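You operate a simulated robot arm through the tools that you are given. There is no shell and no other tool.

You are at the controls of a simulated two-armed robot. One attempt, no reset.

Task
Clamp the 6 mm sieve on the shaker and run it 5 minutes.
Fine: stand it on the yellow catch tray, lay the clamp plate on it, lock the red and the yellow knob, set the timer knob, press the green button and wait till it stops.
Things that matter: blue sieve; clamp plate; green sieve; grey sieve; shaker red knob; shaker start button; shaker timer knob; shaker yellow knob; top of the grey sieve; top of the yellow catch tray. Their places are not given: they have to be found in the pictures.

It is judged by the outcome, as a careful person would: the job done as asked, and still so three seconds after it is handed in. It fails if anything else is knocked over, pushed out of place, dropped, spilled or broken.

Robot
Two 7-joint arms with two-finger parallel grippers on one trunk that stands fixed in place. Base frame: the origin is at the foot of the trunk, x ahead of it, y to its left, z up. Readings come in m, degrees, newtons and seconds.
The left shoulder is at [0.071, 0.156, 1.23], the right one opposite. Payload 3.91 kg a hand.
The tool frame of a hand sits at the grasp point between the pads (the TCP): z along the fingers, y along the line on which they close. The tips reach 0.03 m beyond it. Largest opening 0.11 m; finger width 0.02, thickness 0.01; the body of the gripper, 0.048 by 0.112 m, starts 0.055 m behind the TCP.
Orientation is told as [roll, pitch, yaw] about the base's x, y, z axes, in that order, counted from this pose: with the fingers straight down and closing along the base's y, the tool's x points along the base's -x, its y along +y and its z along -z.

Tools
- The arms move only by the tool nudge_tool. It takes "left_increments", "right_increments" or both (then of equal length, played together; a hand with none holds still); each is text: rows parted by semicolons, each of 7 numbers parted by spaces: the shift along the base's x, y, z in units of 150 mm (1.0 is 150 mm), then the turn, a rotation vector about the base's x, y, z in units of 90 degrees (1.0 is 90 degrees), then the closure, from 0 (fully open) to 1 (shut). In form: dx dy dz wx wy wz fingers; .... A call has 1 to 20 rows; each row is the pose to reach, as a shift and turn from the pose commanded when the call began. A call with a number of a shift or a turn outside -1 to 1 is refused whole. Each row takes 0.2 s and may step no farther than 0.05 m and 8.6 degrees from the row before; otherwise, or with a gripper value out of range, the whole call is refused. Where a pose cannot be reached the arm comes as near as it can. A force on the tool above 40 N (or 10 N above the force at the start of the call, whichever is more), or a blocked arm, ends the call early, and 0.2 s more pass. The fingers move at their own pace (about 0.108 m/s each) and stop on an object; they squeeze with about 31 N. The grip force told is the motor's: it shows also when the fingers shut on nothing. Time passes only in rows, and 0.2 s behind the last, so rows that repeat a pose let the fingers close. It gives the time, the measured TCP pose, the force on the tool (base axes), the opening and the grip force at its end, in the units of the frame above (readings bear some noise), with the torque about the TCP (base axes, N m) and any sound that the robot's microphone picked up, and new pictures: "show" is both (left out), scene, wrist or none (wrist: the cameras of the hands that moved).
- Cameras (640 x 400 px; columns grow to the right, rows downward): "scene" is now at [0.1443, -0.0079, 1.4745]; the picture's right is [-0.09, -1.00, 0.00], its down [-0.39, 0.03, -0.92] and it looks along [0.92, -0.08, -0.39] (base axes); focal length 362 px, centre (320, 200). "left" rides on the left gripper at [0.072, -0.017, -0.103] in its tool frame; the picture's right is [0.23, 0.97, 0.00], its down [-0.76, 0.18, -0.62] and it looks along [-0.61, 0.14, 0.78] (tool axes); focal length 222 px, centre (320, 200). "right" rides on the right gripper at [0.072, 0.017, -0.103] in its tool frame; the picture's right is [-0.23, 0.97, 0.00], its down [-0.76, -0.18, -0.62] and it looks along [-0.61, -0.14, 0.78] (tool axes); focal length 222 px, centre (320, 200).
- slide_trunk(by): slides the trunk up (or, below 0, down) by that many m; the arms and the scene camera ride with it, the base frame stays. It gives what a move gives, with no picture.
- aim_head(pan, tilt): turns the head with the scene camera to pan (to the left, within 86 degrees either way) and tilt (down, from -29 to 69), counted from straight ahead of the robot. It gives what a move gives, and a new picture of the scene camera.
- locate(camera, pixels): for up to 12 pixels [column, row] of the newest picture of that camera ("zoom" is the newest enlarged one), the place [x, y, z] in the base frame of the surface seen there, good to about 0.003 m. The clock stands still meanwhile.
- close_up(camera, box): a new picture of the part [left, top, right, bottom] of that camera's present view, enlarged. The clock stands still meanwhile.
- job_done(): hands the job in; it is judged then, once.

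Unless the task says otherwise, let go and move clear before handing in.

The tools are called after "Emit:" by a JSON object that holds its "fn" and its "kwargs". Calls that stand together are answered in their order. nudge_tool: Moves the arms, as the interface text tells. Its arguments: {"type":"object","properties":{"left_increments":{"type":"string"},"right_increments":{"type":"string"},"show":{"type":"string","enum":["both","scene","wrist","none"]}},"required":[]} The other tools are called the same way: slide_trunk (by) slides the trunk up or down; aim_head (pan, tilt) turns the head that bears the scene camera; locate (camera, pixels) gives the place of the surface under pixels of a picture; close_up (camera, box) takes an enlarged picture of a part of a camera's view; job_done () hands the job in.

At the start:

```text
clock: 0.0
left_tcp_pos: [0.5916, 0.2496, 1.3175]
left_tcp_rot: [0.0, 0.0, 0.0]
left_wrist_force: [-0.4, -0.9, -0.8]
left_ft_torque: [-0.02, -0.01, 0.0]
left_finger_gap: 0.11
left_grip_force: 0.0
right_tcp_pos: [0.5854, -0.261, 1.3158]
right_tcp_rot: [0.0, 0.1, 0.0]
right_wrist_force: [0.4, 0.2, -0.5]
right_ft_torque: [-0.01, 0.02, 0.02]
right_finger_gap: 0.1101
right_grip_force: 0.0
trunk travel left (down, up): [-0.675, 0.265]
head pan, tilt: [-5.1, 23.1]
```

scene: 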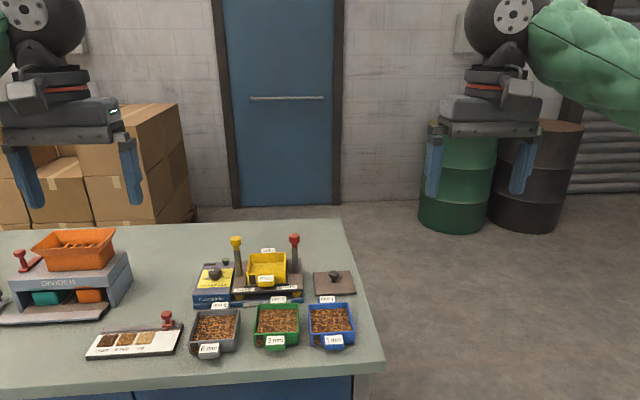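
right: 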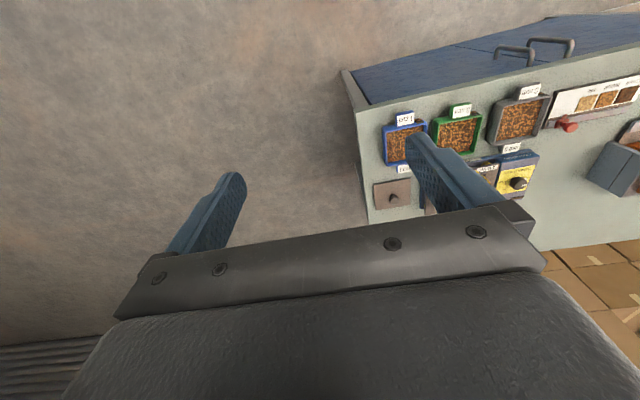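
left: 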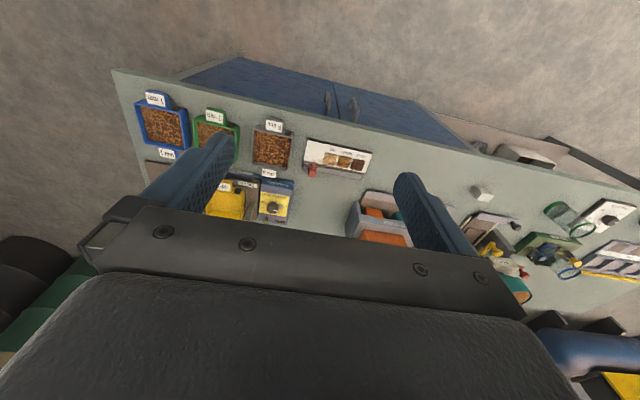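

The scene picture shows the shaker around (255,275) with a yellow tray, three sieves in front (grey 215,330; green 277,325; blue 330,325) and the clamp plate at (334,283). I'll enlarge these areas to read the labels.

Emit:
{"fn": "close_up", "kwargs": {"camera": "scene", "box": [180, 220, 370, 340]}}

Emit:
{"fn": "close_up", "kwargs": {"camera": "scene", "box": [180, 290, 370, 370]}}

Emit:
{"fn": "close_up", "kwargs": {"camera": "scene", "box": [180, 250, 260, 310]}}

```text
3.33 times, centred on (275, 280) of scene
```

zoom: 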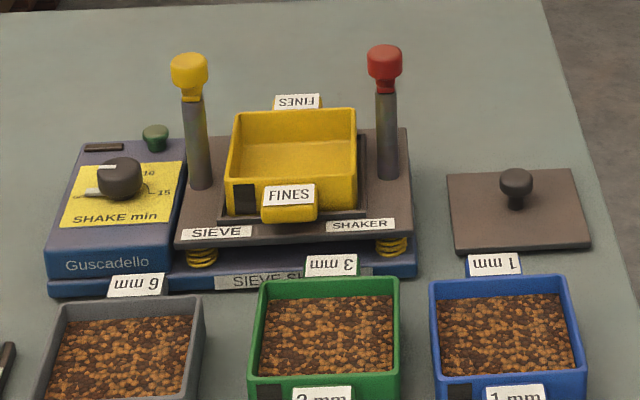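

```text
3.37 times, centred on (275, 330) of scene
```

zoom: 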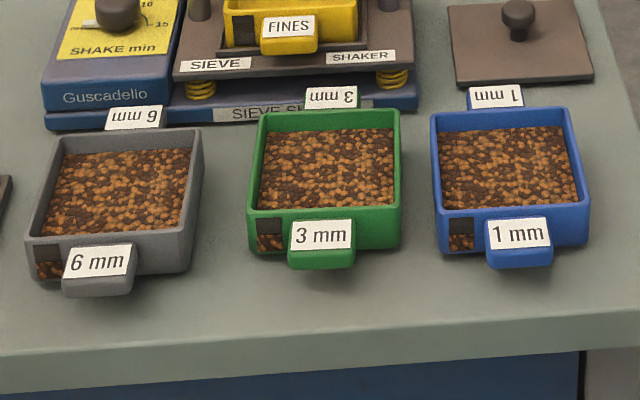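

```text
6.67 times, centred on (220, 280) of scene
```

zoom: 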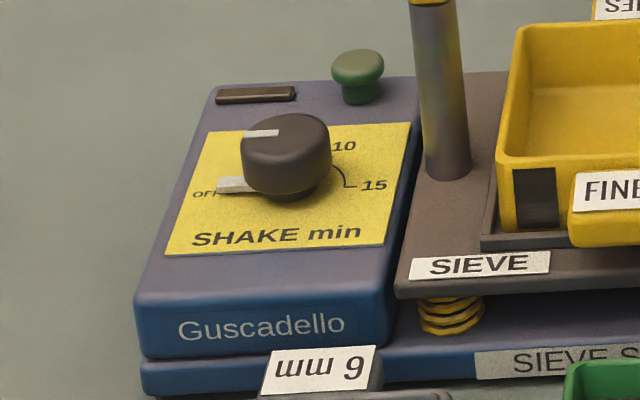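

The grey sieve is labelled 6 mm. I'll turn the head towards the shaker to get better pixels.

Emit:
{"fn": "aim_head", "kwargs": {"pan": 3, "tilt": 38}}

```text
clock: 0.8
left_tcp_pos: [0.5899, 0.2499, 1.3175]
left_tcp_rot: [0.0, 0.0, 0.1]
left_wrist_force: [-0.1, -0.4, 0.4]
left_ft_torque: [-0.03, -0.03, -0.01]
left_finger_gap: 0.1097
left_grip_force: 0.1
right_tcp_pos: [0.5848, -0.2602, 1.3154]
right_tcp_rot: [0.0, 0.0, -0.1]
right_wrist_force: [0.0, 0.3, -0.8]
right_ft_torque: [-0.02, 0.0, 0.01]
right_finger_gap: 0.11
right_grip_force: 0.1
trunk travel left (down, up): [-0.675, 0.265]
head pan, tilt: [3.0, 38.0]
```

scene: 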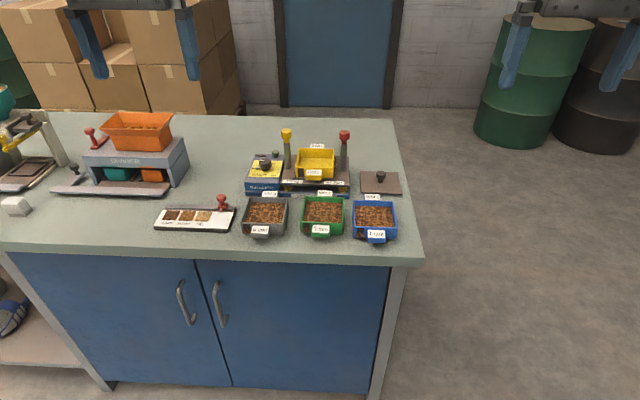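

The shaker is now central at (300,175). I'll zoom in and locate key points.

Emit:
{"fn": "close_up", "kwargs": {"camera": "scene", "box": [235, 115, 415, 245]}}

```text
3.08 times, centred on (325, 180) of scene
```

zoom: 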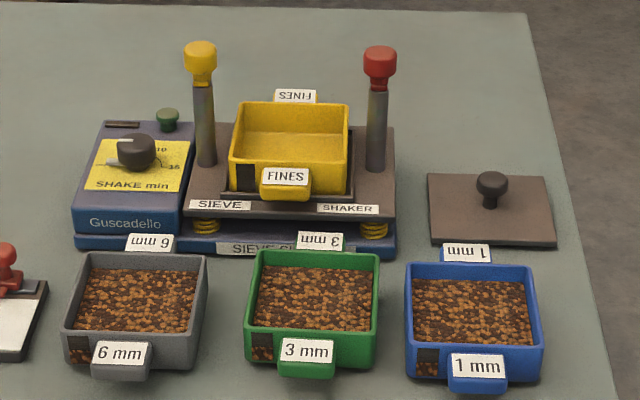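

Emit:
{"fn": "locate", "kwargs": {"camera": "zoom", "pixels": [[92, 257], [203, 257], [64, 334], [193, 340], [122, 370], [150, 238], [240, 105], [346, 105], [232, 161], [346, 168], [290, 140], [285, 190]]}}

Emit:
{"fn": "locate", "kwargs": {"camera": "zoom", "pixels": [[492, 180], [430, 175], [550, 178], [434, 240], [555, 242], [200, 47], [379, 52], [168, 113], [137, 145], [118, 370], [500, 70], [295, 95]]}}

Emit:
{"fn": "locate", "kwargs": {"camera": "zoom", "pixels": [[228, 230], [228, 320], [10, 380], [140, 190], [198, 165], [372, 170], [378, 140], [200, 120], [135, 300], [258, 258], [376, 258], [5, 260]]}}

```text
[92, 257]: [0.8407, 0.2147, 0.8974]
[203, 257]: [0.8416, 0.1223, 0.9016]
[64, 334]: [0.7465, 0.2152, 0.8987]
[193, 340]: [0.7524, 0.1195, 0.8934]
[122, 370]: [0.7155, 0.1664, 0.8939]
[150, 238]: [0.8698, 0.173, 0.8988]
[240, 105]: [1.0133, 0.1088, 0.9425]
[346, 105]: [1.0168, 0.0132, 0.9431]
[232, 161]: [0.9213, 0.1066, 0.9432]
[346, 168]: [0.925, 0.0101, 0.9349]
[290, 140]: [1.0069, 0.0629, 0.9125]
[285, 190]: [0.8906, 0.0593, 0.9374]
```

```text
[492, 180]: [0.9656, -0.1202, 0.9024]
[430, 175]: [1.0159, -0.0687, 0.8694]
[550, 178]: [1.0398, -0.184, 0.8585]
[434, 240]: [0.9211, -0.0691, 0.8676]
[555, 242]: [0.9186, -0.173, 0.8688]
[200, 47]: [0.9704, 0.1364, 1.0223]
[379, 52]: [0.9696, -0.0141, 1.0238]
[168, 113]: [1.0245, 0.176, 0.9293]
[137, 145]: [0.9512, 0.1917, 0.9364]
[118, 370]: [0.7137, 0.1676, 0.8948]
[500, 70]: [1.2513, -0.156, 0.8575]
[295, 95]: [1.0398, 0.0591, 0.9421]
```

```text
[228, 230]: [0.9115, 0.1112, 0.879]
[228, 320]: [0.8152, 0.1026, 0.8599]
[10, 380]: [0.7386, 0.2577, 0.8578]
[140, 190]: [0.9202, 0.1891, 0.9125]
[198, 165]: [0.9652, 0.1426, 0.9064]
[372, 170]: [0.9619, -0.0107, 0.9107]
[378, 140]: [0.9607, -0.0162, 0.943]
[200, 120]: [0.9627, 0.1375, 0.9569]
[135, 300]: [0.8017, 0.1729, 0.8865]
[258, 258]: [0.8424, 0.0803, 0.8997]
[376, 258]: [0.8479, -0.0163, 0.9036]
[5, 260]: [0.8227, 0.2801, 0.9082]
```

The table is at z≈0.857, the grey sieve is centred near (0.795,0.167), and the tray is near (0.968,0.059) with its top at 0.943. I'll look closer at the knobs and the dial.

Emit:
{"fn": "close_up", "kwargs": {"camera": "scene", "box": [280, 120, 360, 170]}}

Emit:
{"fn": "close_up", "kwargs": {"camera": "scene", "box": [245, 140, 301, 175]}}

Emit:
{"fn": "close_up", "kwargs": {"camera": "scene", "box": [240, 180, 304, 245]}}

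Emit:
{"fn": "close_up", "kwargs": {"camera": "right", "box": [360, 80, 560, 220]}}

Emit:
{"fn": "close_up", "kwargs": {"camera": "left", "box": [110, 70, 310, 230]}}

```text
8.00 times, centred on (320, 145) of scene
```

zoom: 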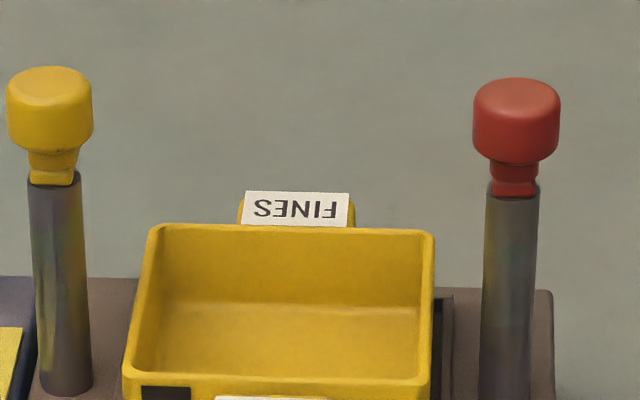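

```text
11.43 times, centred on (273, 158) of scene
```

zoom: 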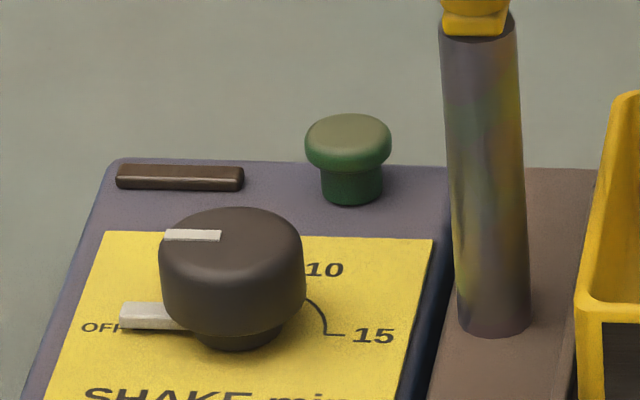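

```text
6.15 times, centred on (272, 212) of scene
```

zoom: 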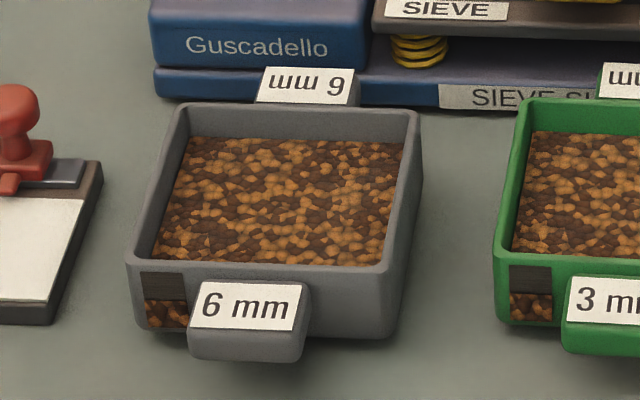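

```text
2.86 times, centred on (460, 150) of right
```

zoom: 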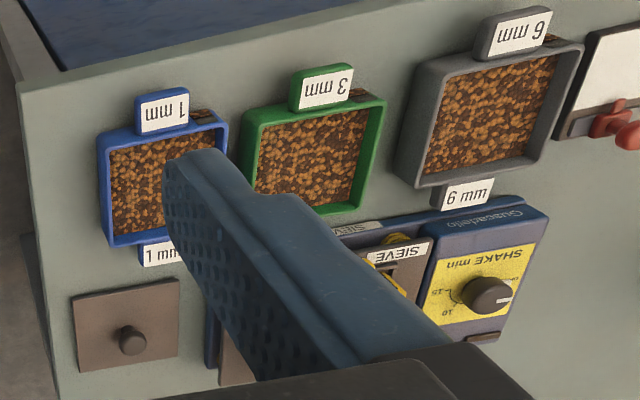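

```text
2.50 times, centred on (210, 150) of left
```

zoom: 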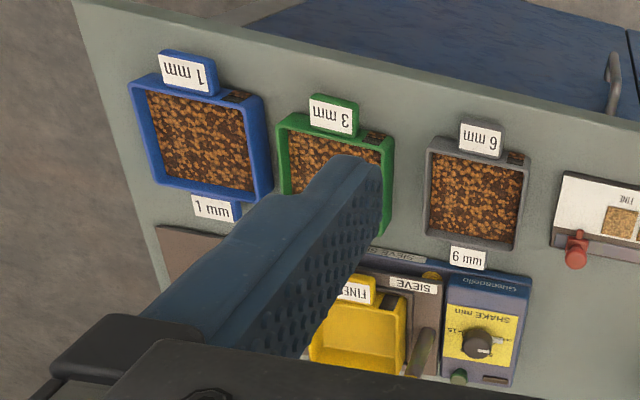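

The grey sieve is about 0.096 m square and the posts stand either side of the tray, so I will grip the sieve by its sides (closing along y). I'll pitch the left hand 30° forward to keep its body clear of the knobs, and bring it above the sieve first.

Emit:
{"fn": "nudge_tool", "kwargs": {"left_increments": "0.2 -0.11 -0.2 0 -0.067 0 0; 0.4 -0.22 -0.4 0 -0.133 0 0; 0.6 -0.33 -0.6 0 -0.2 0 0; 0.8 -0.44 -0.8 0 -0.267 0 0; 1 -0.553 -1 0 -0.333 0 0", "show": "both"}}

```text
clock: 2.0
left_tcp_pos: [0.7409, 0.1694, 1.1644]
left_tcp_rot: [0.0, -30.0, 0.1]
left_wrist_force: [0.8, 0.0, -0.4]
left_ft_torque: [0.0, 0.02, 0.03]
left_finger_gap: 0.1097
left_grip_force: 0.0
right_tcp_pos: [0.5856, -0.2615, 1.315]
right_tcp_rot: [0.0, 0.2, 0.0]
right_wrist_force: [1.0, -0.2, -0.2]
right_ft_torque: [-0.01, 0.04, -0.04]
right_finger_gap: 0.1098
right_grip_force: 0.1
trunk travel left (down, up): [-0.675, 0.265]
head pan, tilt: [3.0, 38.0]
```

scene: 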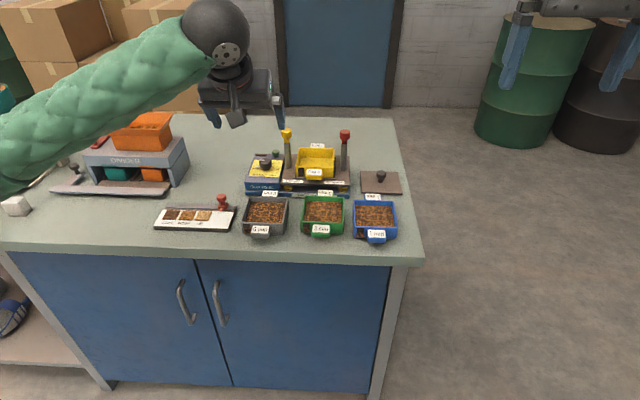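
left: 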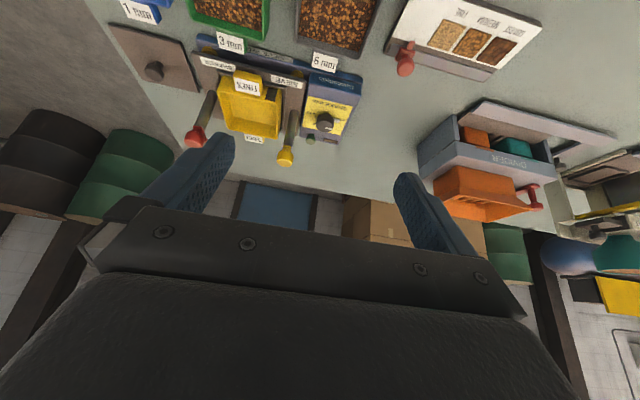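

The left camera (upside down) sees the shaker at (270,105). I'll enlarge it for the dial and the tray from this side.

Emit:
{"fn": "close_up", "kwargs": {"camera": "left", "box": [170, 20, 380, 175]}}

Emit:
{"fn": "close_up", "kwargs": {"camera": "left", "box": [290, 70, 370, 150]}}

```text
2.58 times, centred on (275, 98) of left
```

zoom: 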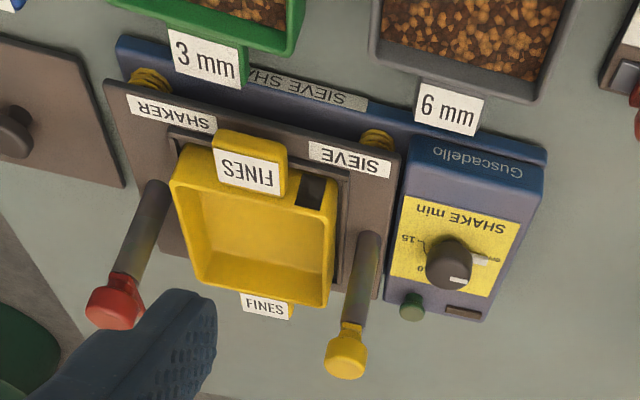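

```text
5.00 times, centred on (330, 110) of left
```

zoom: 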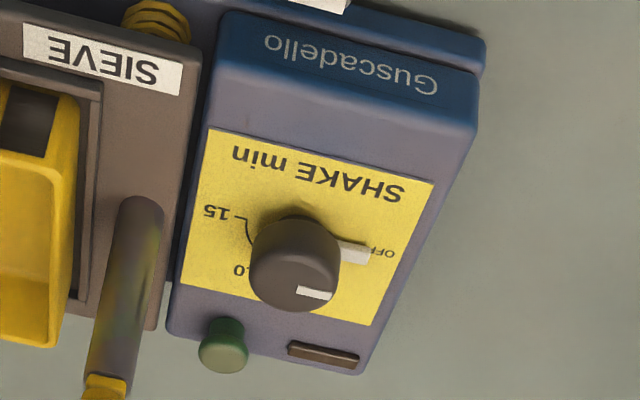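

The dial shows OFF at the far left with 5 hidden by the knob, 10 and 15 to the right, so 5 lies about a sixth of a turn clockwise from OFF. I'll now lower the left hand towards the sieve.

Emit:
{"fn": "nudge_tool", "kwargs": {"left_increments": "0.08 0 -0.3 0 0 0 0; 0.16 -0.01 -0.6 0 0 0 0; 0.24 -0.016 -0.9 0 0 0 0; 0.26 -0.016 -1 0 0 0 0; 0.26 -0.016 -1 0 0 0 0", "show": "both"}}

```text
clock: 3.2
left_tcp_pos: [0.7791, 0.1656, 1.016]
left_tcp_rot: [0.0, -30.0, 0.1]
left_wrist_force: [-0.8, -0.1, 0.0]
left_ft_torque: [0.01, -0.02, -0.01]
left_finger_gap: 0.1099
left_grip_force: 0.1
right_tcp_pos: [0.5847, -0.2604, 1.3161]
right_tcp_rot: [0.0, 0.1, 0.0]
right_wrist_force: [-0.3, 0.9, -0.3]
right_ft_torque: [-0.01, -0.01, 0.01]
right_finger_gap: 0.1099
right_grip_force: 0.1
trunk travel left (down, up): [-0.675, 0.265]
head pan, tilt: [3.0, 38.0]
```

scene: 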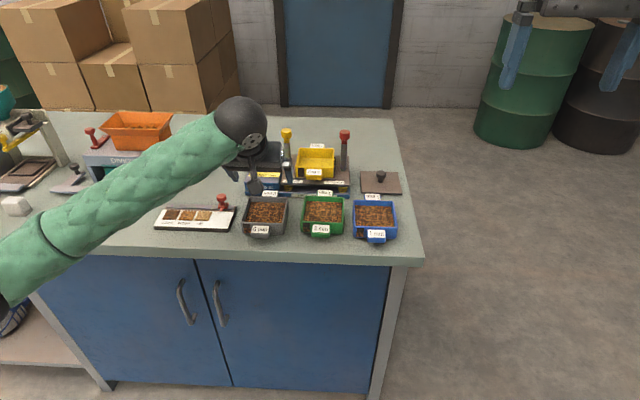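
left: 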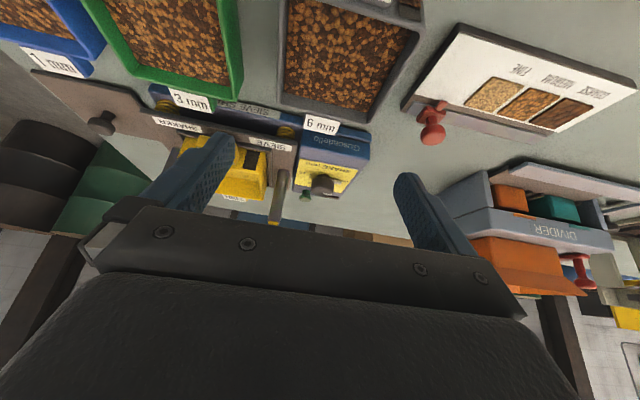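

The hand is over the sieve. I'll measure the rim of the grey sieve precisely from both cameras.

Emit:
{"fn": "close_up", "kwargs": {"camera": "scene", "box": [232, 185, 312, 240]}}

Emit:
{"fn": "close_up", "kwargs": {"camera": "left", "box": [260, 0, 440, 140]}}

```text
7.27 times, centred on (272, 212) of scene
```

zoom: 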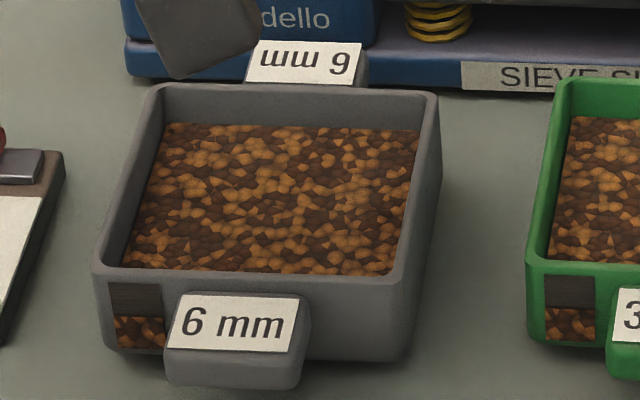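

```text
2.86 times, centred on (350, 70) of left
```

zoom: 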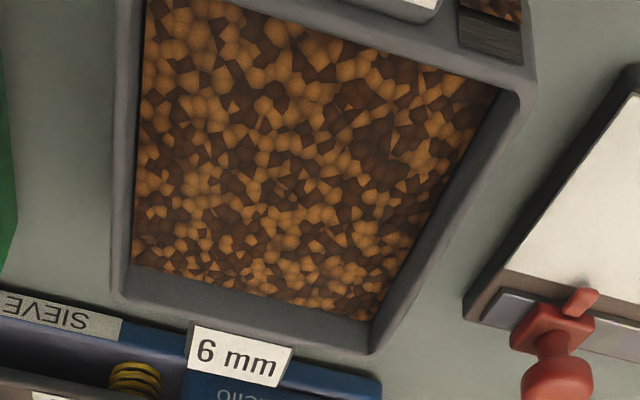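

Emit:
{"fn": "locate", "kwargs": {"camera": "zoom", "pixels": [[124, 150], [128, 80], [122, 250], [420, 330], [470, 220], [510, 130], [150, 290], [200, 310], [300, 330], [492, 65], [240, 355], [260, 160]]}}

Emit:
{"fn": "locate", "kwargs": {"camera": "scene", "pixels": [[245, 220], [248, 210], [251, 200], [289, 219], [290, 208], [291, 200], [260, 198], [280, 198], [250, 222.5], [280, 223], [237, 210], [306, 205]]}}

```text
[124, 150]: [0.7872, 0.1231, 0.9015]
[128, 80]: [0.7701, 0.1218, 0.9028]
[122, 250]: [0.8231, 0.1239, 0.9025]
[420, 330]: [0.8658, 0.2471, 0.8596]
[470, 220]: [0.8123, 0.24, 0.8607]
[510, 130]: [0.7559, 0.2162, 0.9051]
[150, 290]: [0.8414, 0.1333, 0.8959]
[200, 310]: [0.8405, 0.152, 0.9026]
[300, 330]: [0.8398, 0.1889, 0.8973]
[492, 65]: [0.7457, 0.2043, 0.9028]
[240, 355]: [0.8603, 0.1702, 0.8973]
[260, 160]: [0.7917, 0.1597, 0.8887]
```

```text
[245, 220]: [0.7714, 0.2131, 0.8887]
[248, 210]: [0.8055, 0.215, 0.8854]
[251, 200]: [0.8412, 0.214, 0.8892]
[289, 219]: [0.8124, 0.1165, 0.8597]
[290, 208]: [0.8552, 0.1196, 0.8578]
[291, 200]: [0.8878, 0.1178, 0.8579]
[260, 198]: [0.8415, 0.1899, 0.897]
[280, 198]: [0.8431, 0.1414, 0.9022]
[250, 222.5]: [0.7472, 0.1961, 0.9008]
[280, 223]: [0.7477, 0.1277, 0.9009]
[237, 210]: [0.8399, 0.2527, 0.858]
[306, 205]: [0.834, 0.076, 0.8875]
```

The sieve rim spans x 0.746–0.843 and y 0.120–0.215, so its centre is (0.795, 0.1675) with almost no yaw. I'll descend with the fingers open on both sides and check before closing.

Emit:
{"fn": "nudge_tool", "kwargs": {"left_increments": "0.01 0.016 -0.25 0 0 0 0; 0.01 0.016 -0.5 0 0 0 0; 0.01 0.016 -0.7 0 0 0 0; 0.01 0.016 -0.8 0 0 0 0; 0.01 0.016 -0.8 0 0 0 0", "show": "both"}}

```text
clock: 4.4
left_tcp_pos: [0.7797, 0.167, 0.8967]
left_tcp_rot: [0.0, -29.9, 0.1]
left_wrist_force: [0.4, -0.6, 0.5]
left_ft_torque: [0.01, 0.04, 0.02]
left_finger_gap: 0.1099
left_grip_force: 0.0
right_tcp_pos: [0.5844, -0.2597, 1.3165]
right_tcp_rot: [0.0, -0.1, 0.0]
right_wrist_force: [-0.3, -0.2, -0.4]
right_ft_torque: [0.01, -0.01, 0.01]
right_finger_gap: 0.11
right_grip_force: 0.0
trunk travel left (down, up): [-0.675, 0.265]
head pan, tilt: [3.0, 38.0]
```

scene: 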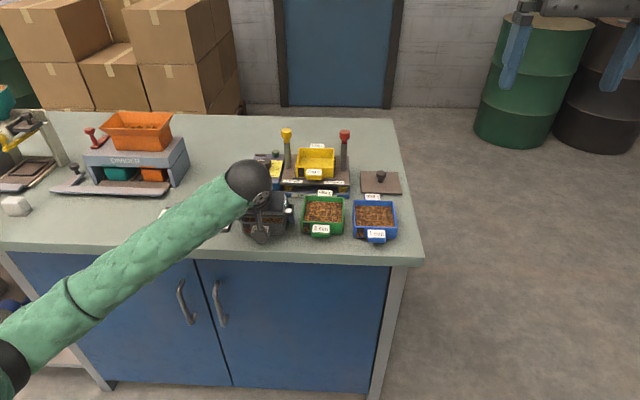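
left: 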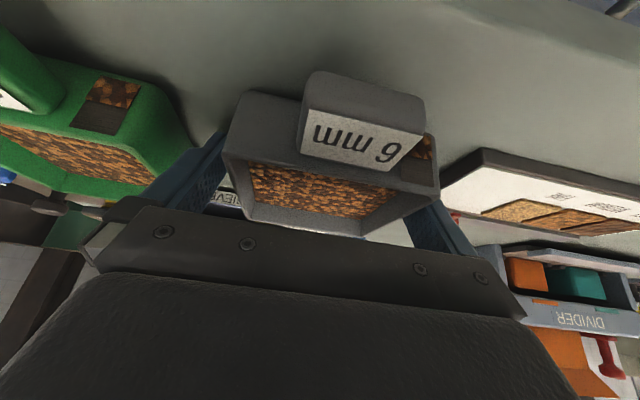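

The fingers straddle the sieve on both sides in the left picture (205,180 and 440,215). I'll close the grip.

Emit:
{"fn": "nudge_tool", "kwargs": {"left_increments": "0 0 0 0 0 0 1; 0 0 0 0 0 0 1; 0 0 0 0 0 0 1; 0 0 0 0 0 0 1", "show": "wrist"}}

```text
clock: 5.4
left_tcp_pos: [0.7797, 0.1652, 0.8971]
left_tcp_rot: [0.0, -29.8, 0.0]
left_wrist_force: [0.9, -0.8, 0.8]
left_ft_torque: [0.01, -0.06, 0.02]
left_finger_gap: 0.0999
left_grip_force: 31.2
right_tcp_pos: [0.5848, -0.2602, 1.3156]
right_tcp_rot: [0.0, 0.0, 0.0]
right_wrist_force: [0.0, 1.2, -0.1]
right_ft_torque: [-0.01, -0.03, -0.01]
right_finger_gap: 0.11
right_grip_force: 0.1
trunk travel left (down, up): [-0.675, 0.265]
head pan, tilt: [3.0, 38.0]
```

left: 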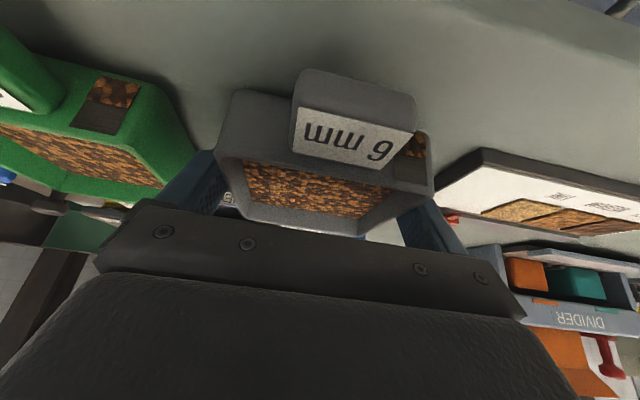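

The grip holds at a 0.100 m gap with 31 N. I'll lift slowly by 0.105 m and check that the sieve hangs level.

Emit:
{"fn": "nudge_tool", "kwargs": {"left_increments": "0 0 0.05 0 0 0 1; 0 0 0.15 0 0 0 1; 0 0 0.28 0 0 0 1; 0 0 0.42 0 0 0 1; 0 0 0.56 0 0 0 1; 0 0 0.66 0 0 0 1; 0 0 0.7 0 0 0 1; 0 0 0.7 0 0 0 1", "show": "both"}}

```text
clock: 7.2
left_tcp_pos: [0.7803, 0.1666, 1.0028]
left_tcp_rot: [-0.1, -29.9, 0.1]
left_wrist_force: [0.2, -0.9, -1.6]
left_ft_torque: [-0.01, 0.01, -0.02]
left_finger_gap: 0.0996
left_grip_force: 31.3
right_tcp_pos: [0.5848, -0.2597, 1.3158]
right_tcp_rot: [0.1, 0.0, 0.0]
right_wrist_force: [0.7, 0.0, 0.7]
right_ft_torque: [0.0, 0.0, 0.0]
right_finger_gap: 0.1099
right_grip_force: 0.1
trunk travel left (down, up): [-0.675, 0.265]
head pan, tilt: [3.0, 38.0]
```

scene: 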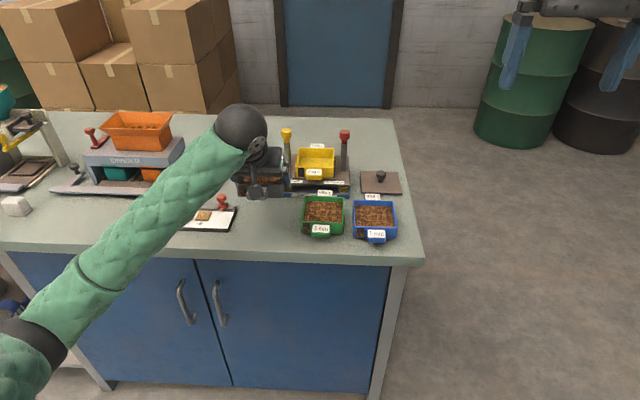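
left: 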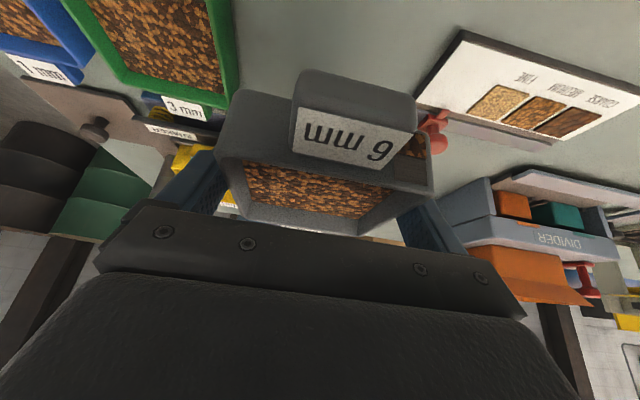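

The sieve hangs unchanged in the grip and weighs little. I'll measure it and the tray precisely.

Emit:
{"fn": "close_up", "kwargs": {"camera": "scene", "box": [225, 130, 365, 210]}}

Emit:
{"fn": "close_up", "kwargs": {"camera": "scene", "box": [278, 140, 358, 190]}}

```text
4.57 times, centred on (295, 170) of scene
```

zoom: 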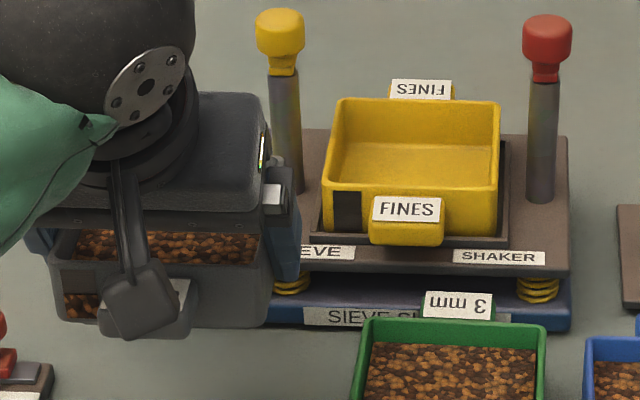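

```text
8.00 times, centred on (318, 165) of scene
```

zoom: 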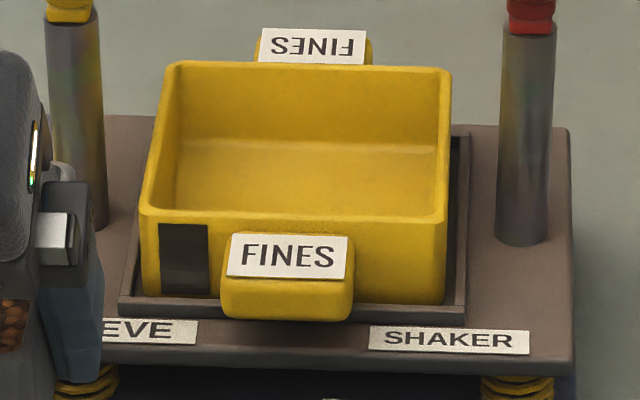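

Emit:
{"fn": "locate", "kwargs": {"camera": "zoom", "pixels": [[200, 64], [400, 69], [169, 90], [150, 180], [444, 190], [448, 100], [180, 217], [400, 217], [200, 212], [420, 212], [130, 290], [460, 310]]}}

Emit:
{"fn": "locate", "kwargs": {"camera": "zoom", "pixels": [[80, 120], [525, 130], [70, 220], [520, 235], [290, 255], [310, 45], [70, 40], [530, 30], [72, 15], [530, 5], [160, 140], [440, 150]]}}

```text
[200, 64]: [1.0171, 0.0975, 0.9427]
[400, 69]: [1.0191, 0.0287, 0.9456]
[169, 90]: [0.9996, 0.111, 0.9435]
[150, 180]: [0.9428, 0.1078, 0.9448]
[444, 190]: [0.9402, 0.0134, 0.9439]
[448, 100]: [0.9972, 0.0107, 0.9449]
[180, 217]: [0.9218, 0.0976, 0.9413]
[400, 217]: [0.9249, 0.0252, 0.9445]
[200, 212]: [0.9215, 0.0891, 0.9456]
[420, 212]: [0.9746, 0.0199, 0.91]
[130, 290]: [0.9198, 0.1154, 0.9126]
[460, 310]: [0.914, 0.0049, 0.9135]
```

```text
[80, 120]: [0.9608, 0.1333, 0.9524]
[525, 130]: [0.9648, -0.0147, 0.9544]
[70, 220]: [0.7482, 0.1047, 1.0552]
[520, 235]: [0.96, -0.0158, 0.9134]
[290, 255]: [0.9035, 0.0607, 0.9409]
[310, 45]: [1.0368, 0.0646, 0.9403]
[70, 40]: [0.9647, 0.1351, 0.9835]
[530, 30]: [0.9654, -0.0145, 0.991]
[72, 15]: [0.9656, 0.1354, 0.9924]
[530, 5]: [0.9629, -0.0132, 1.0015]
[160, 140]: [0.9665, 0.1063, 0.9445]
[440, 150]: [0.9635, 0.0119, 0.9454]
```

The tray centre is (0.970, 0.060), with the posts at y 0.135 and −0.015. The sieve centre lies 0.015 m ahead of the TCP. I'll carry the sieve sideways in front of the tray at a safe height.

Emit:
{"fn": "nudge_tool", "kwargs": {"left_increments": "0 -0.04 0 0 0 0 1; 0 -0.12 0 0 0 0 1; 0 -0.24 0 0 0 0 1; 0 -0.36 0 0 0 0 1; 0 -0.48 0 0 0 0 1; 0 -0.6 0 0 0 0 1; 0 -0.68 0 0 0 0 1; 0 -0.711 0 0 0 0 1; 0 -0.711 0 0 0 0 1", "show": "both"}}

```text
clock: 9.2
left_tcp_pos: [0.7803, 0.0594, 1.0022]
left_tcp_rot: [0.1, -29.9, 0.0]
left_wrist_force: [0.0, 0.2, -1.3]
left_ft_torque: [-0.01, 0.02, 0.03]
left_finger_gap: 0.0996
left_grip_force: 30.8
right_tcp_pos: [0.5852, -0.2614, 1.3149]
right_tcp_rot: [0.0, 0.0, 0.0]
right_wrist_force: [-0.1, 0.0, -0.2]
right_ft_torque: [-0.03, -0.05, -0.01]
right_finger_gap: 0.11
right_grip_force: 0.0
trunk travel left (down, up): [-0.675, 0.265]
head pan, tilt: [3.0, 38.0]
```

scene: 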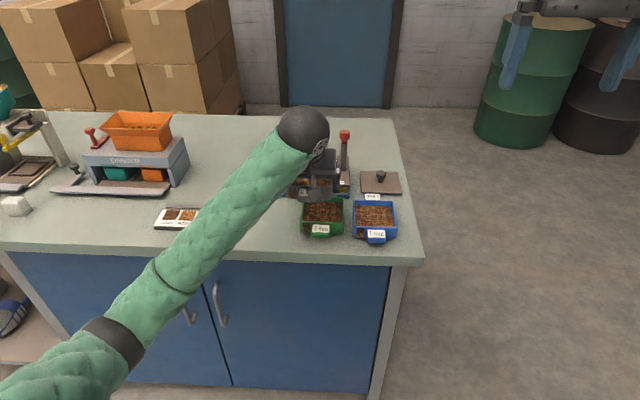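
left: 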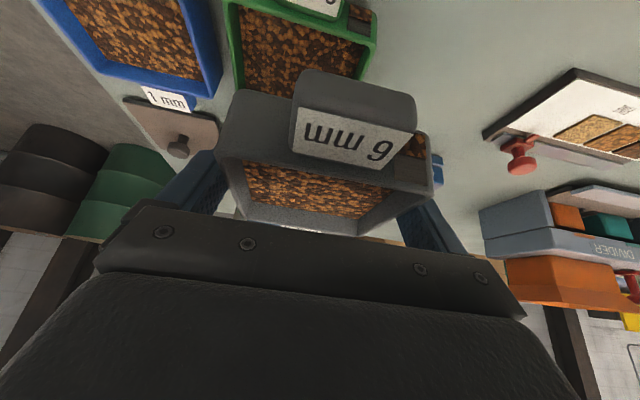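

The sieve is in line with the tray. I'll advance 0.15 m straight between the posts.

Emit:
{"fn": "nudge_tool", "kwargs": {"left_increments": "0.05 0 0 0 0 0 1; 0.15 0 0 0 0 0 1; 0.28 0 0 0 0 0 1; 0.42 0 0 0 0 0 1; 0.56 0 0 0 0 0 1; 0.7 0 0 0 0 0 1; 0.84 0 0 0 0 0 1; 0.95 0 0 0 0 0 1; 1 0 0 0 0 0 1; 1 0 0 0 0 0 1", "show": "both"}}

```text
clock: 11.4
left_tcp_pos: [0.931, 0.0598, 1.0035]
left_tcp_rot: [0.0, -29.9, 0.0]
left_wrist_force: [0.2, -0.6, -1.3]
left_ft_torque: [0.0, 0.03, -0.02]
left_finger_gap: 0.0995
left_grip_force: 30.7
right_tcp_pos: [0.5847, -0.2604, 1.3155]
right_tcp_rot: [-0.1, 0.0, -0.1]
right_wrist_force: [-0.3, -0.6, 0.4]
right_ft_torque: [0.01, -0.02, 0.0]
right_finger_gap: 0.1099
right_grip_force: 0.1
trunk travel left (down, up): [-0.675, 0.265]
head pan, tilt: [3.0, 38.0]
```

scene: 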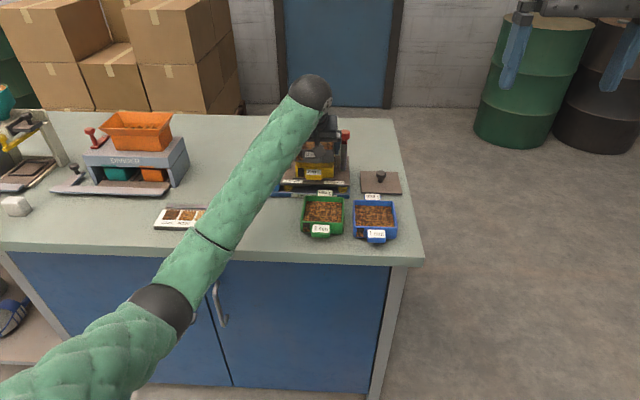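
left: 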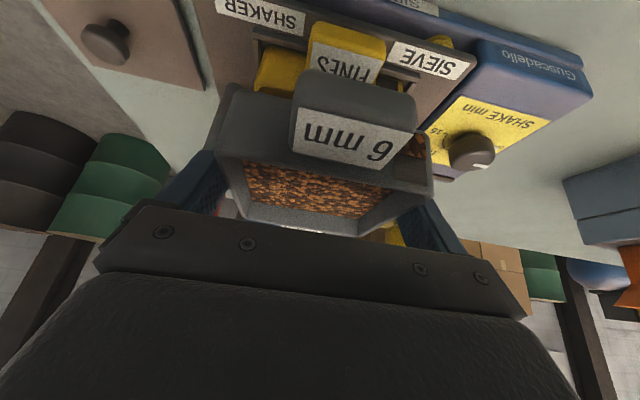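

No contact so far and all is aligned. I'll move the last 0.025 m to x=0.9557.

Emit:
{"fn": "nudge_tool", "kwargs": {"left_increments": "0.05 0 0 0 0 0 1; 0.1 0 0 0 0 0 1; 0.15 0.0 0 0 0 0 1; 0.165 0 0 0 0 0 1; 0.165 0 0 0 0 0 1", "show": "both"}}

Emit:
{"fn": "close_up", "kwargs": {"camera": "scene", "box": [270, 110, 370, 200]}}

Emit:
{"fn": "close_up", "kwargs": {"camera": "left", "box": [150, 0, 490, 260]}}

```text
clock: 12.5
left_tcp_pos: [0.9521, 0.0601, 1.0006]
left_tcp_rot: [0.2, -29.7, -0.2]
left_wrist_force: [-21.4, 5.5, -0.4]
left_ft_torque: [0.01, -0.13, -0.2]
left_finger_gap: 0.0996
left_grip_force: 30.9
right_tcp_pos: [0.5833, -0.2597, 1.3176]
right_tcp_rot: [0.0, -0.1, 0.0]
right_wrist_force: [-0.2, 0.4, 0.1]
right_ft_torque: [0.01, 0.0, 0.0]
right_finger_gap: 0.1099
right_grip_force: 0.1
trunk travel left (down, up): [-0.675, 0.265]
head pan, tilt: [3.0, 38.0]
stopped in row 5 (left hand): the force on the tool passed its limit at 43 N (the readings are from after the stop); the commanded pose is now the measured one
```

scene: 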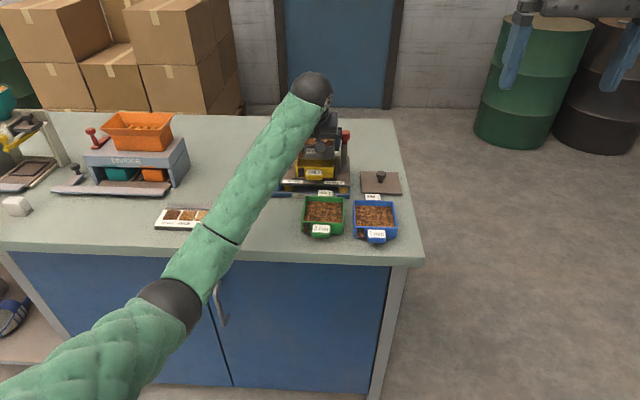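
left: 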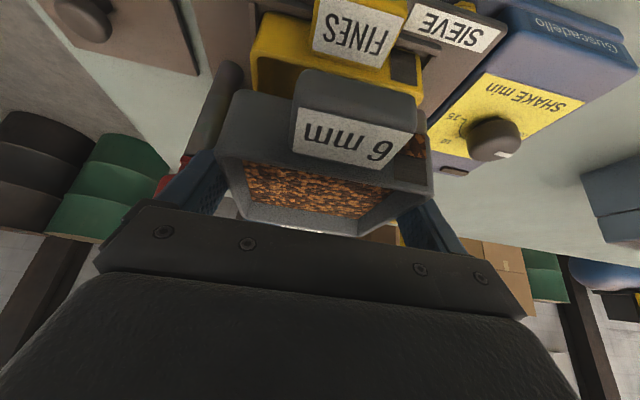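

```text
4.44 times, centred on (320, 155) of scene
```

zoom: 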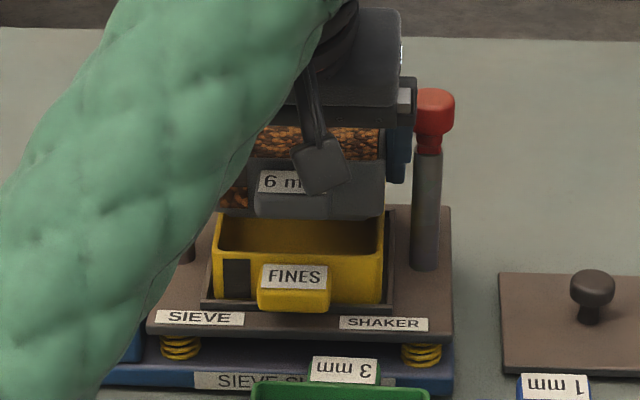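

```text
1.54 times, centred on (320, 130) of left
```

zoom: 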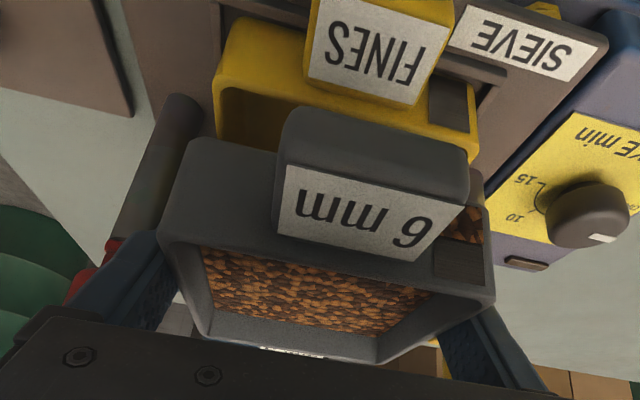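

The hand met 43 N at x=0.952: the right finger grazed the red knob, since at this height finger and knob clear by only ~0.5 mm. I'll back off 0.03 m, then come in lower where the tilted finger passes in front of the knobs.

Emit:
{"fn": "nudge_tool", "kwargs": {"left_increments": "-0.05 0 0 0 0 0 1; -0.12 0 0.01 0 0 0 1; -0.2 0 0.015 0 0 0 1; -0.2 0 0.015 0 0 0 1", "show": "both"}}

Emit:
{"fn": "close_up", "kwargs": {"camera": "scene", "box": [270, 110, 370, 200]}}

Emit:
{"fn": "close_up", "kwargs": {"camera": "left", "box": [150, 0, 490, 260]}}

```text
clock: 13.5
left_tcp_pos: [0.9243, 0.0599, 1.003]
left_tcp_rot: [0.1, -29.7, -0.1]
left_wrist_force: [-0.1, 0.1, -0.6]
left_ft_torque: [-0.01, 0.01, 0.01]
left_finger_gap: 0.0994
left_grip_force: 31.0
right_tcp_pos: [0.5853, -0.2612, 1.3162]
right_tcp_rot: [0.0, 0.0, 0.0]
right_wrist_force: [0.8, -0.7, -0.7]
right_ft_torque: [-0.04, 0.0, 0.02]
right_finger_gap: 0.1098
right_grip_force: 0.1
trunk travel left (down, up): [-0.675, 0.265]
head pan, tilt: [3.0, 38.0]
```

scene: 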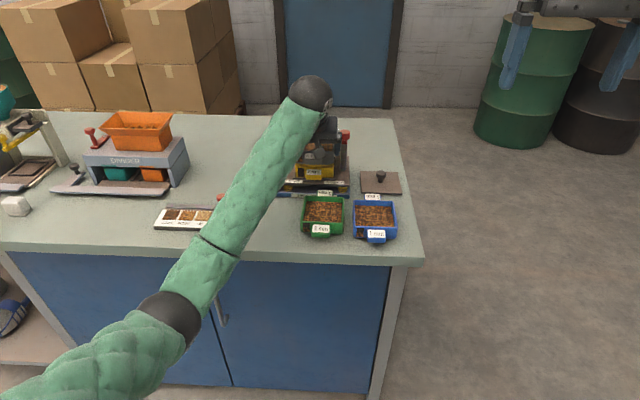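
left: 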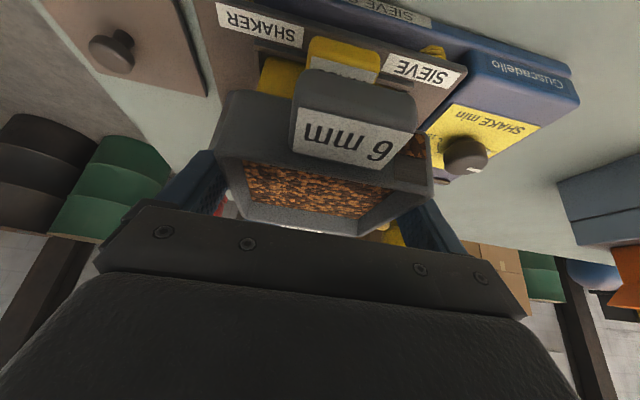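

```text
4.44 times, centred on (320, 155) of scene
```

zoom: 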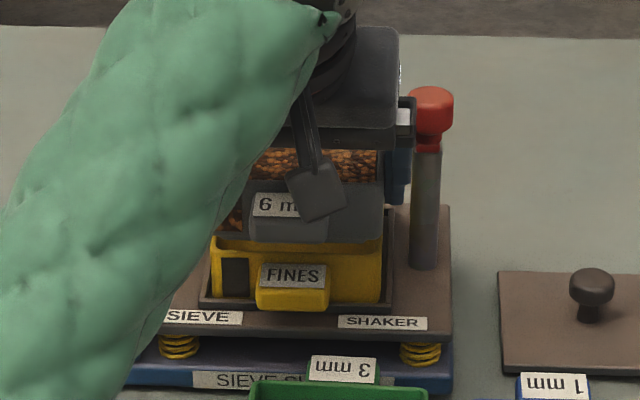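

```text
1.54 times, centred on (320, 130) of left
```

zoom: 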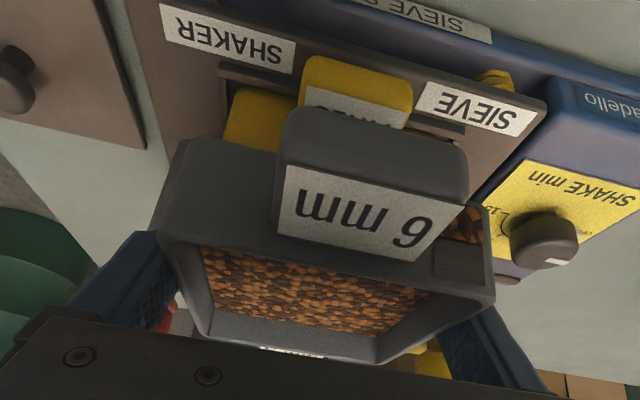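

The shaker hasn't moved (post foot and label stay at the same pixels). I'll lower to z=0.989 and then slide in to x=0.9557.

Emit:
{"fn": "nudge_tool", "kwargs": {"left_increments": "0 0 -0.05 0 0 0 1; 0 0 -0.093 0 0 0 1; 0.05 0 -0.093 0 0 0 1; 0.1 0 -0.093 0 0 0 1; 0.14 0 -0.093 0 0 0 1; 0.18 0 -0.093 0 0 0 1; 0.205 0 -0.093 0 0 0 1; 0.21 0 -0.093 0 0 0 1; 0.21 0 -0.093 0 0 0 1", "show": "both"}}

Emit:
{"fn": "close_up", "kwargs": {"camera": "scene", "box": [270, 110, 370, 200]}}

Emit:
{"fn": "close_up", "kwargs": {"camera": "left", "box": [150, 0, 490, 260]}}

```text
clock: 15.5
left_tcp_pos: [0.9548, 0.0599, 0.9877]
left_tcp_rot: [0.0, -29.5, -0.1]
left_wrist_force: [1.4, 0.0, -1.6]
left_ft_torque: [0.03, -0.02, 0.03]
left_finger_gap: 0.0999
left_grip_force: 30.6
right_tcp_pos: [0.5853, -0.2603, 1.3153]
right_tcp_rot: [0.1, 0.0, 0.0]
right_wrist_force: [0.1, -0.3, 1.1]
right_ft_torque: [0.0, -0.02, 0.04]
right_finger_gap: 0.1099
right_grip_force: 0.0
trunk travel left (down, up): [-0.675, 0.265]
head pan, tilt: [3.0, 38.0]
```

scene: 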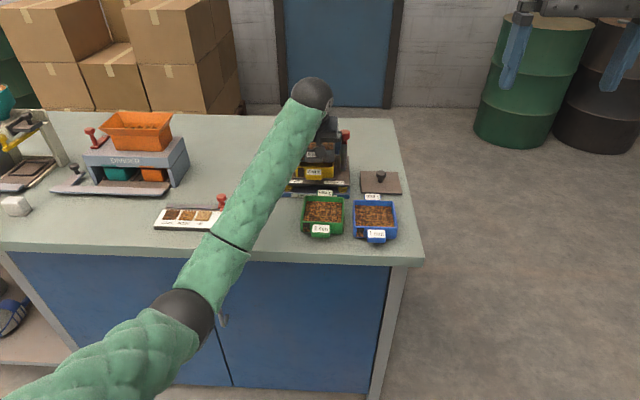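
left: 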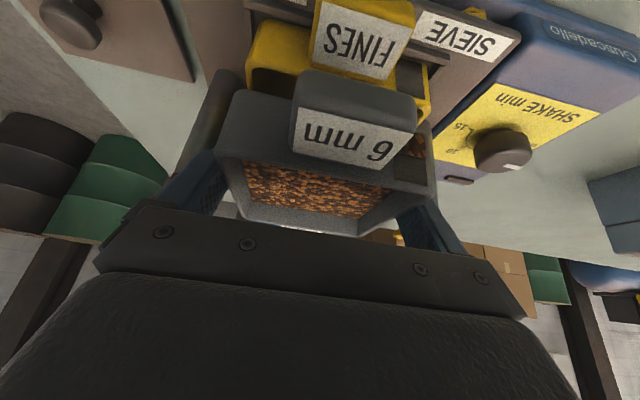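

```text
4.44 times, centred on (320, 155) of scene
```

zoom: 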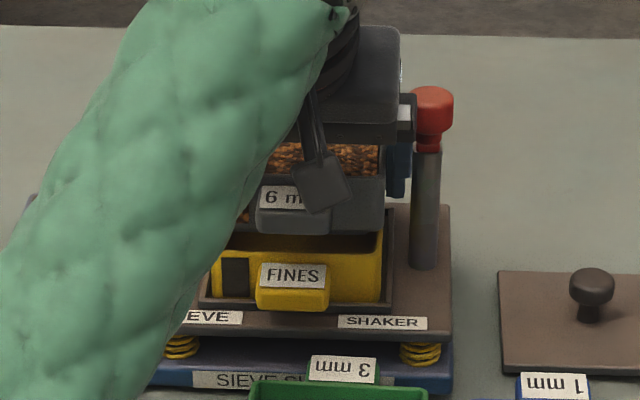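

```text
1.54 times, centred on (320, 130) of left
```

zoom: 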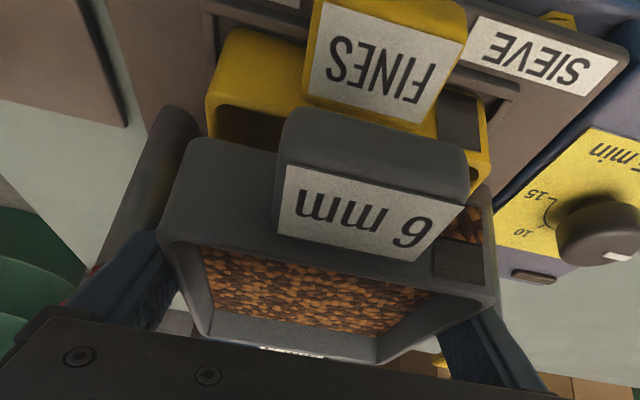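

Passed without contact (forces ~1 N). I'll compare the sieve's and the tray's tabs and edges before lowering.

Emit:
{"fn": "close_up", "kwargs": {"camera": "left", "box": [200, 0, 460, 240]}}

Emit:
{"fn": "locate", "kwargs": {"camera": "left", "pixels": [[360, 133], [362, 40], [300, 120], [411, 130], [310, 40], [410, 45], [225, 150], [432, 180], [250, 70], [425, 110], [225, 100], [385, 80]]}}

Emit:
{"fn": "locate", "kwargs": {"camera": "scene", "pixels": [[334, 160], [334.5, 158], [334, 170], [333, 172], [308, 154], [313, 172], [325, 161], [325, 175], [334.5, 150], [334, 145]]}}

```text
1.67 times, centred on (330, 120) of left
```

zoom: 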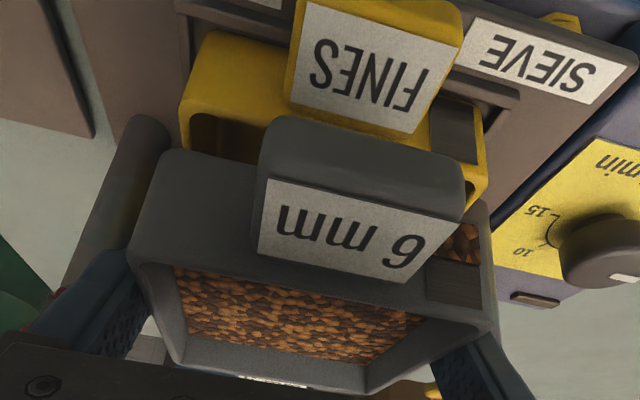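

```text
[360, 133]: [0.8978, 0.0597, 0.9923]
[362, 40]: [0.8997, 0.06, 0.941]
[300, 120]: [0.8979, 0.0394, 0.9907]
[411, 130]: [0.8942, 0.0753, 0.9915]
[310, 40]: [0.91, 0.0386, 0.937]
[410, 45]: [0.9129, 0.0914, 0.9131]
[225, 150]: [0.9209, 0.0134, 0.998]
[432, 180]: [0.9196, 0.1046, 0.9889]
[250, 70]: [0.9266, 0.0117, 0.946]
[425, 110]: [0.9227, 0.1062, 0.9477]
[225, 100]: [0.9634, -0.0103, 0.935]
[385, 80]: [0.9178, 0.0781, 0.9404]
```

```text
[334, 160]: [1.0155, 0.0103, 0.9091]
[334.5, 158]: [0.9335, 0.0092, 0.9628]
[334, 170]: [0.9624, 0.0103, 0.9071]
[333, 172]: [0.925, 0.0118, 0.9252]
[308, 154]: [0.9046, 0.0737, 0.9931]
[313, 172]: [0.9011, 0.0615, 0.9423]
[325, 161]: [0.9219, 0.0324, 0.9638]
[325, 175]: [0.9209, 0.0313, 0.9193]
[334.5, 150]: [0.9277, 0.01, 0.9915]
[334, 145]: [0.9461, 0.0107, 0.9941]
```

Sieve front face x≈0.9215 versus tray 0.921, and both are centred at y≈0.060, so alignment is within 1 mm. I'll lower gently and watch the force.

Emit:
{"fn": "nudge_tool", "kwargs": {"left_increments": "0 0 -0.007 0 0 0 1; 0 0 -0.014 0 0 0 1; 0 0 -0.02 0 0 0 1; 0 0 -0.025 0 0 0 1", "show": "none"}}

```text
clock: 16.5
left_tcp_pos: [0.9563, 0.0604, 0.9833]
left_tcp_rot: [0.0, -29.6, -0.2]
left_wrist_force: [-1.1, 0.0, -1.6]
left_ft_torque: [0.01, 0.03, -0.01]
left_finger_gap: 0.0995
left_grip_force: 31.0
right_tcp_pos: [0.5849, -0.2605, 1.3156]
right_tcp_rot: [0.0, 0.0, 0.1]
right_wrist_force: [-0.4, -0.4, -0.6]
right_ft_torque: [-0.02, 0.01, 0.01]
right_finger_gap: 0.11
right_grip_force: 0.0
trunk travel left (down, up): [-0.675, 0.265]
head pan, tilt: [3.0, 38.0]
```

Still hanging freely (force −1.6 N in z). I'll lower further in 1 mm steps.

Emit:
{"fn": "nudge_tool", "kwargs": {"left_increments": "0 0 -0.007 0 0 0 1; 0 0 -0.013 0 0 0 1", "show": "none"}}

```text
clock: 17.1
left_tcp_pos: [0.956, 0.059, 0.9831]
left_tcp_rot: [0.0, -29.6, -0.1]
left_wrist_force: [0.2, 0.6, -0.7]
left_ft_torque: [-0.01, 0.02, 0.0]
left_finger_gap: 0.0996
left_grip_force: 30.5
right_tcp_pos: [0.5844, -0.2609, 1.3154]
right_tcp_rot: [0.0, 0.0, 0.0]
right_wrist_force: [0.0, 0.6, 0.6]
right_ft_torque: [0.0, 0.0, 0.02]
right_finger_gap: 0.1098
right_grip_force: 0.0
trunk travel left (down, up): [-0.675, 0.265]
head pan, tilt: [3.0, 38.0]
```

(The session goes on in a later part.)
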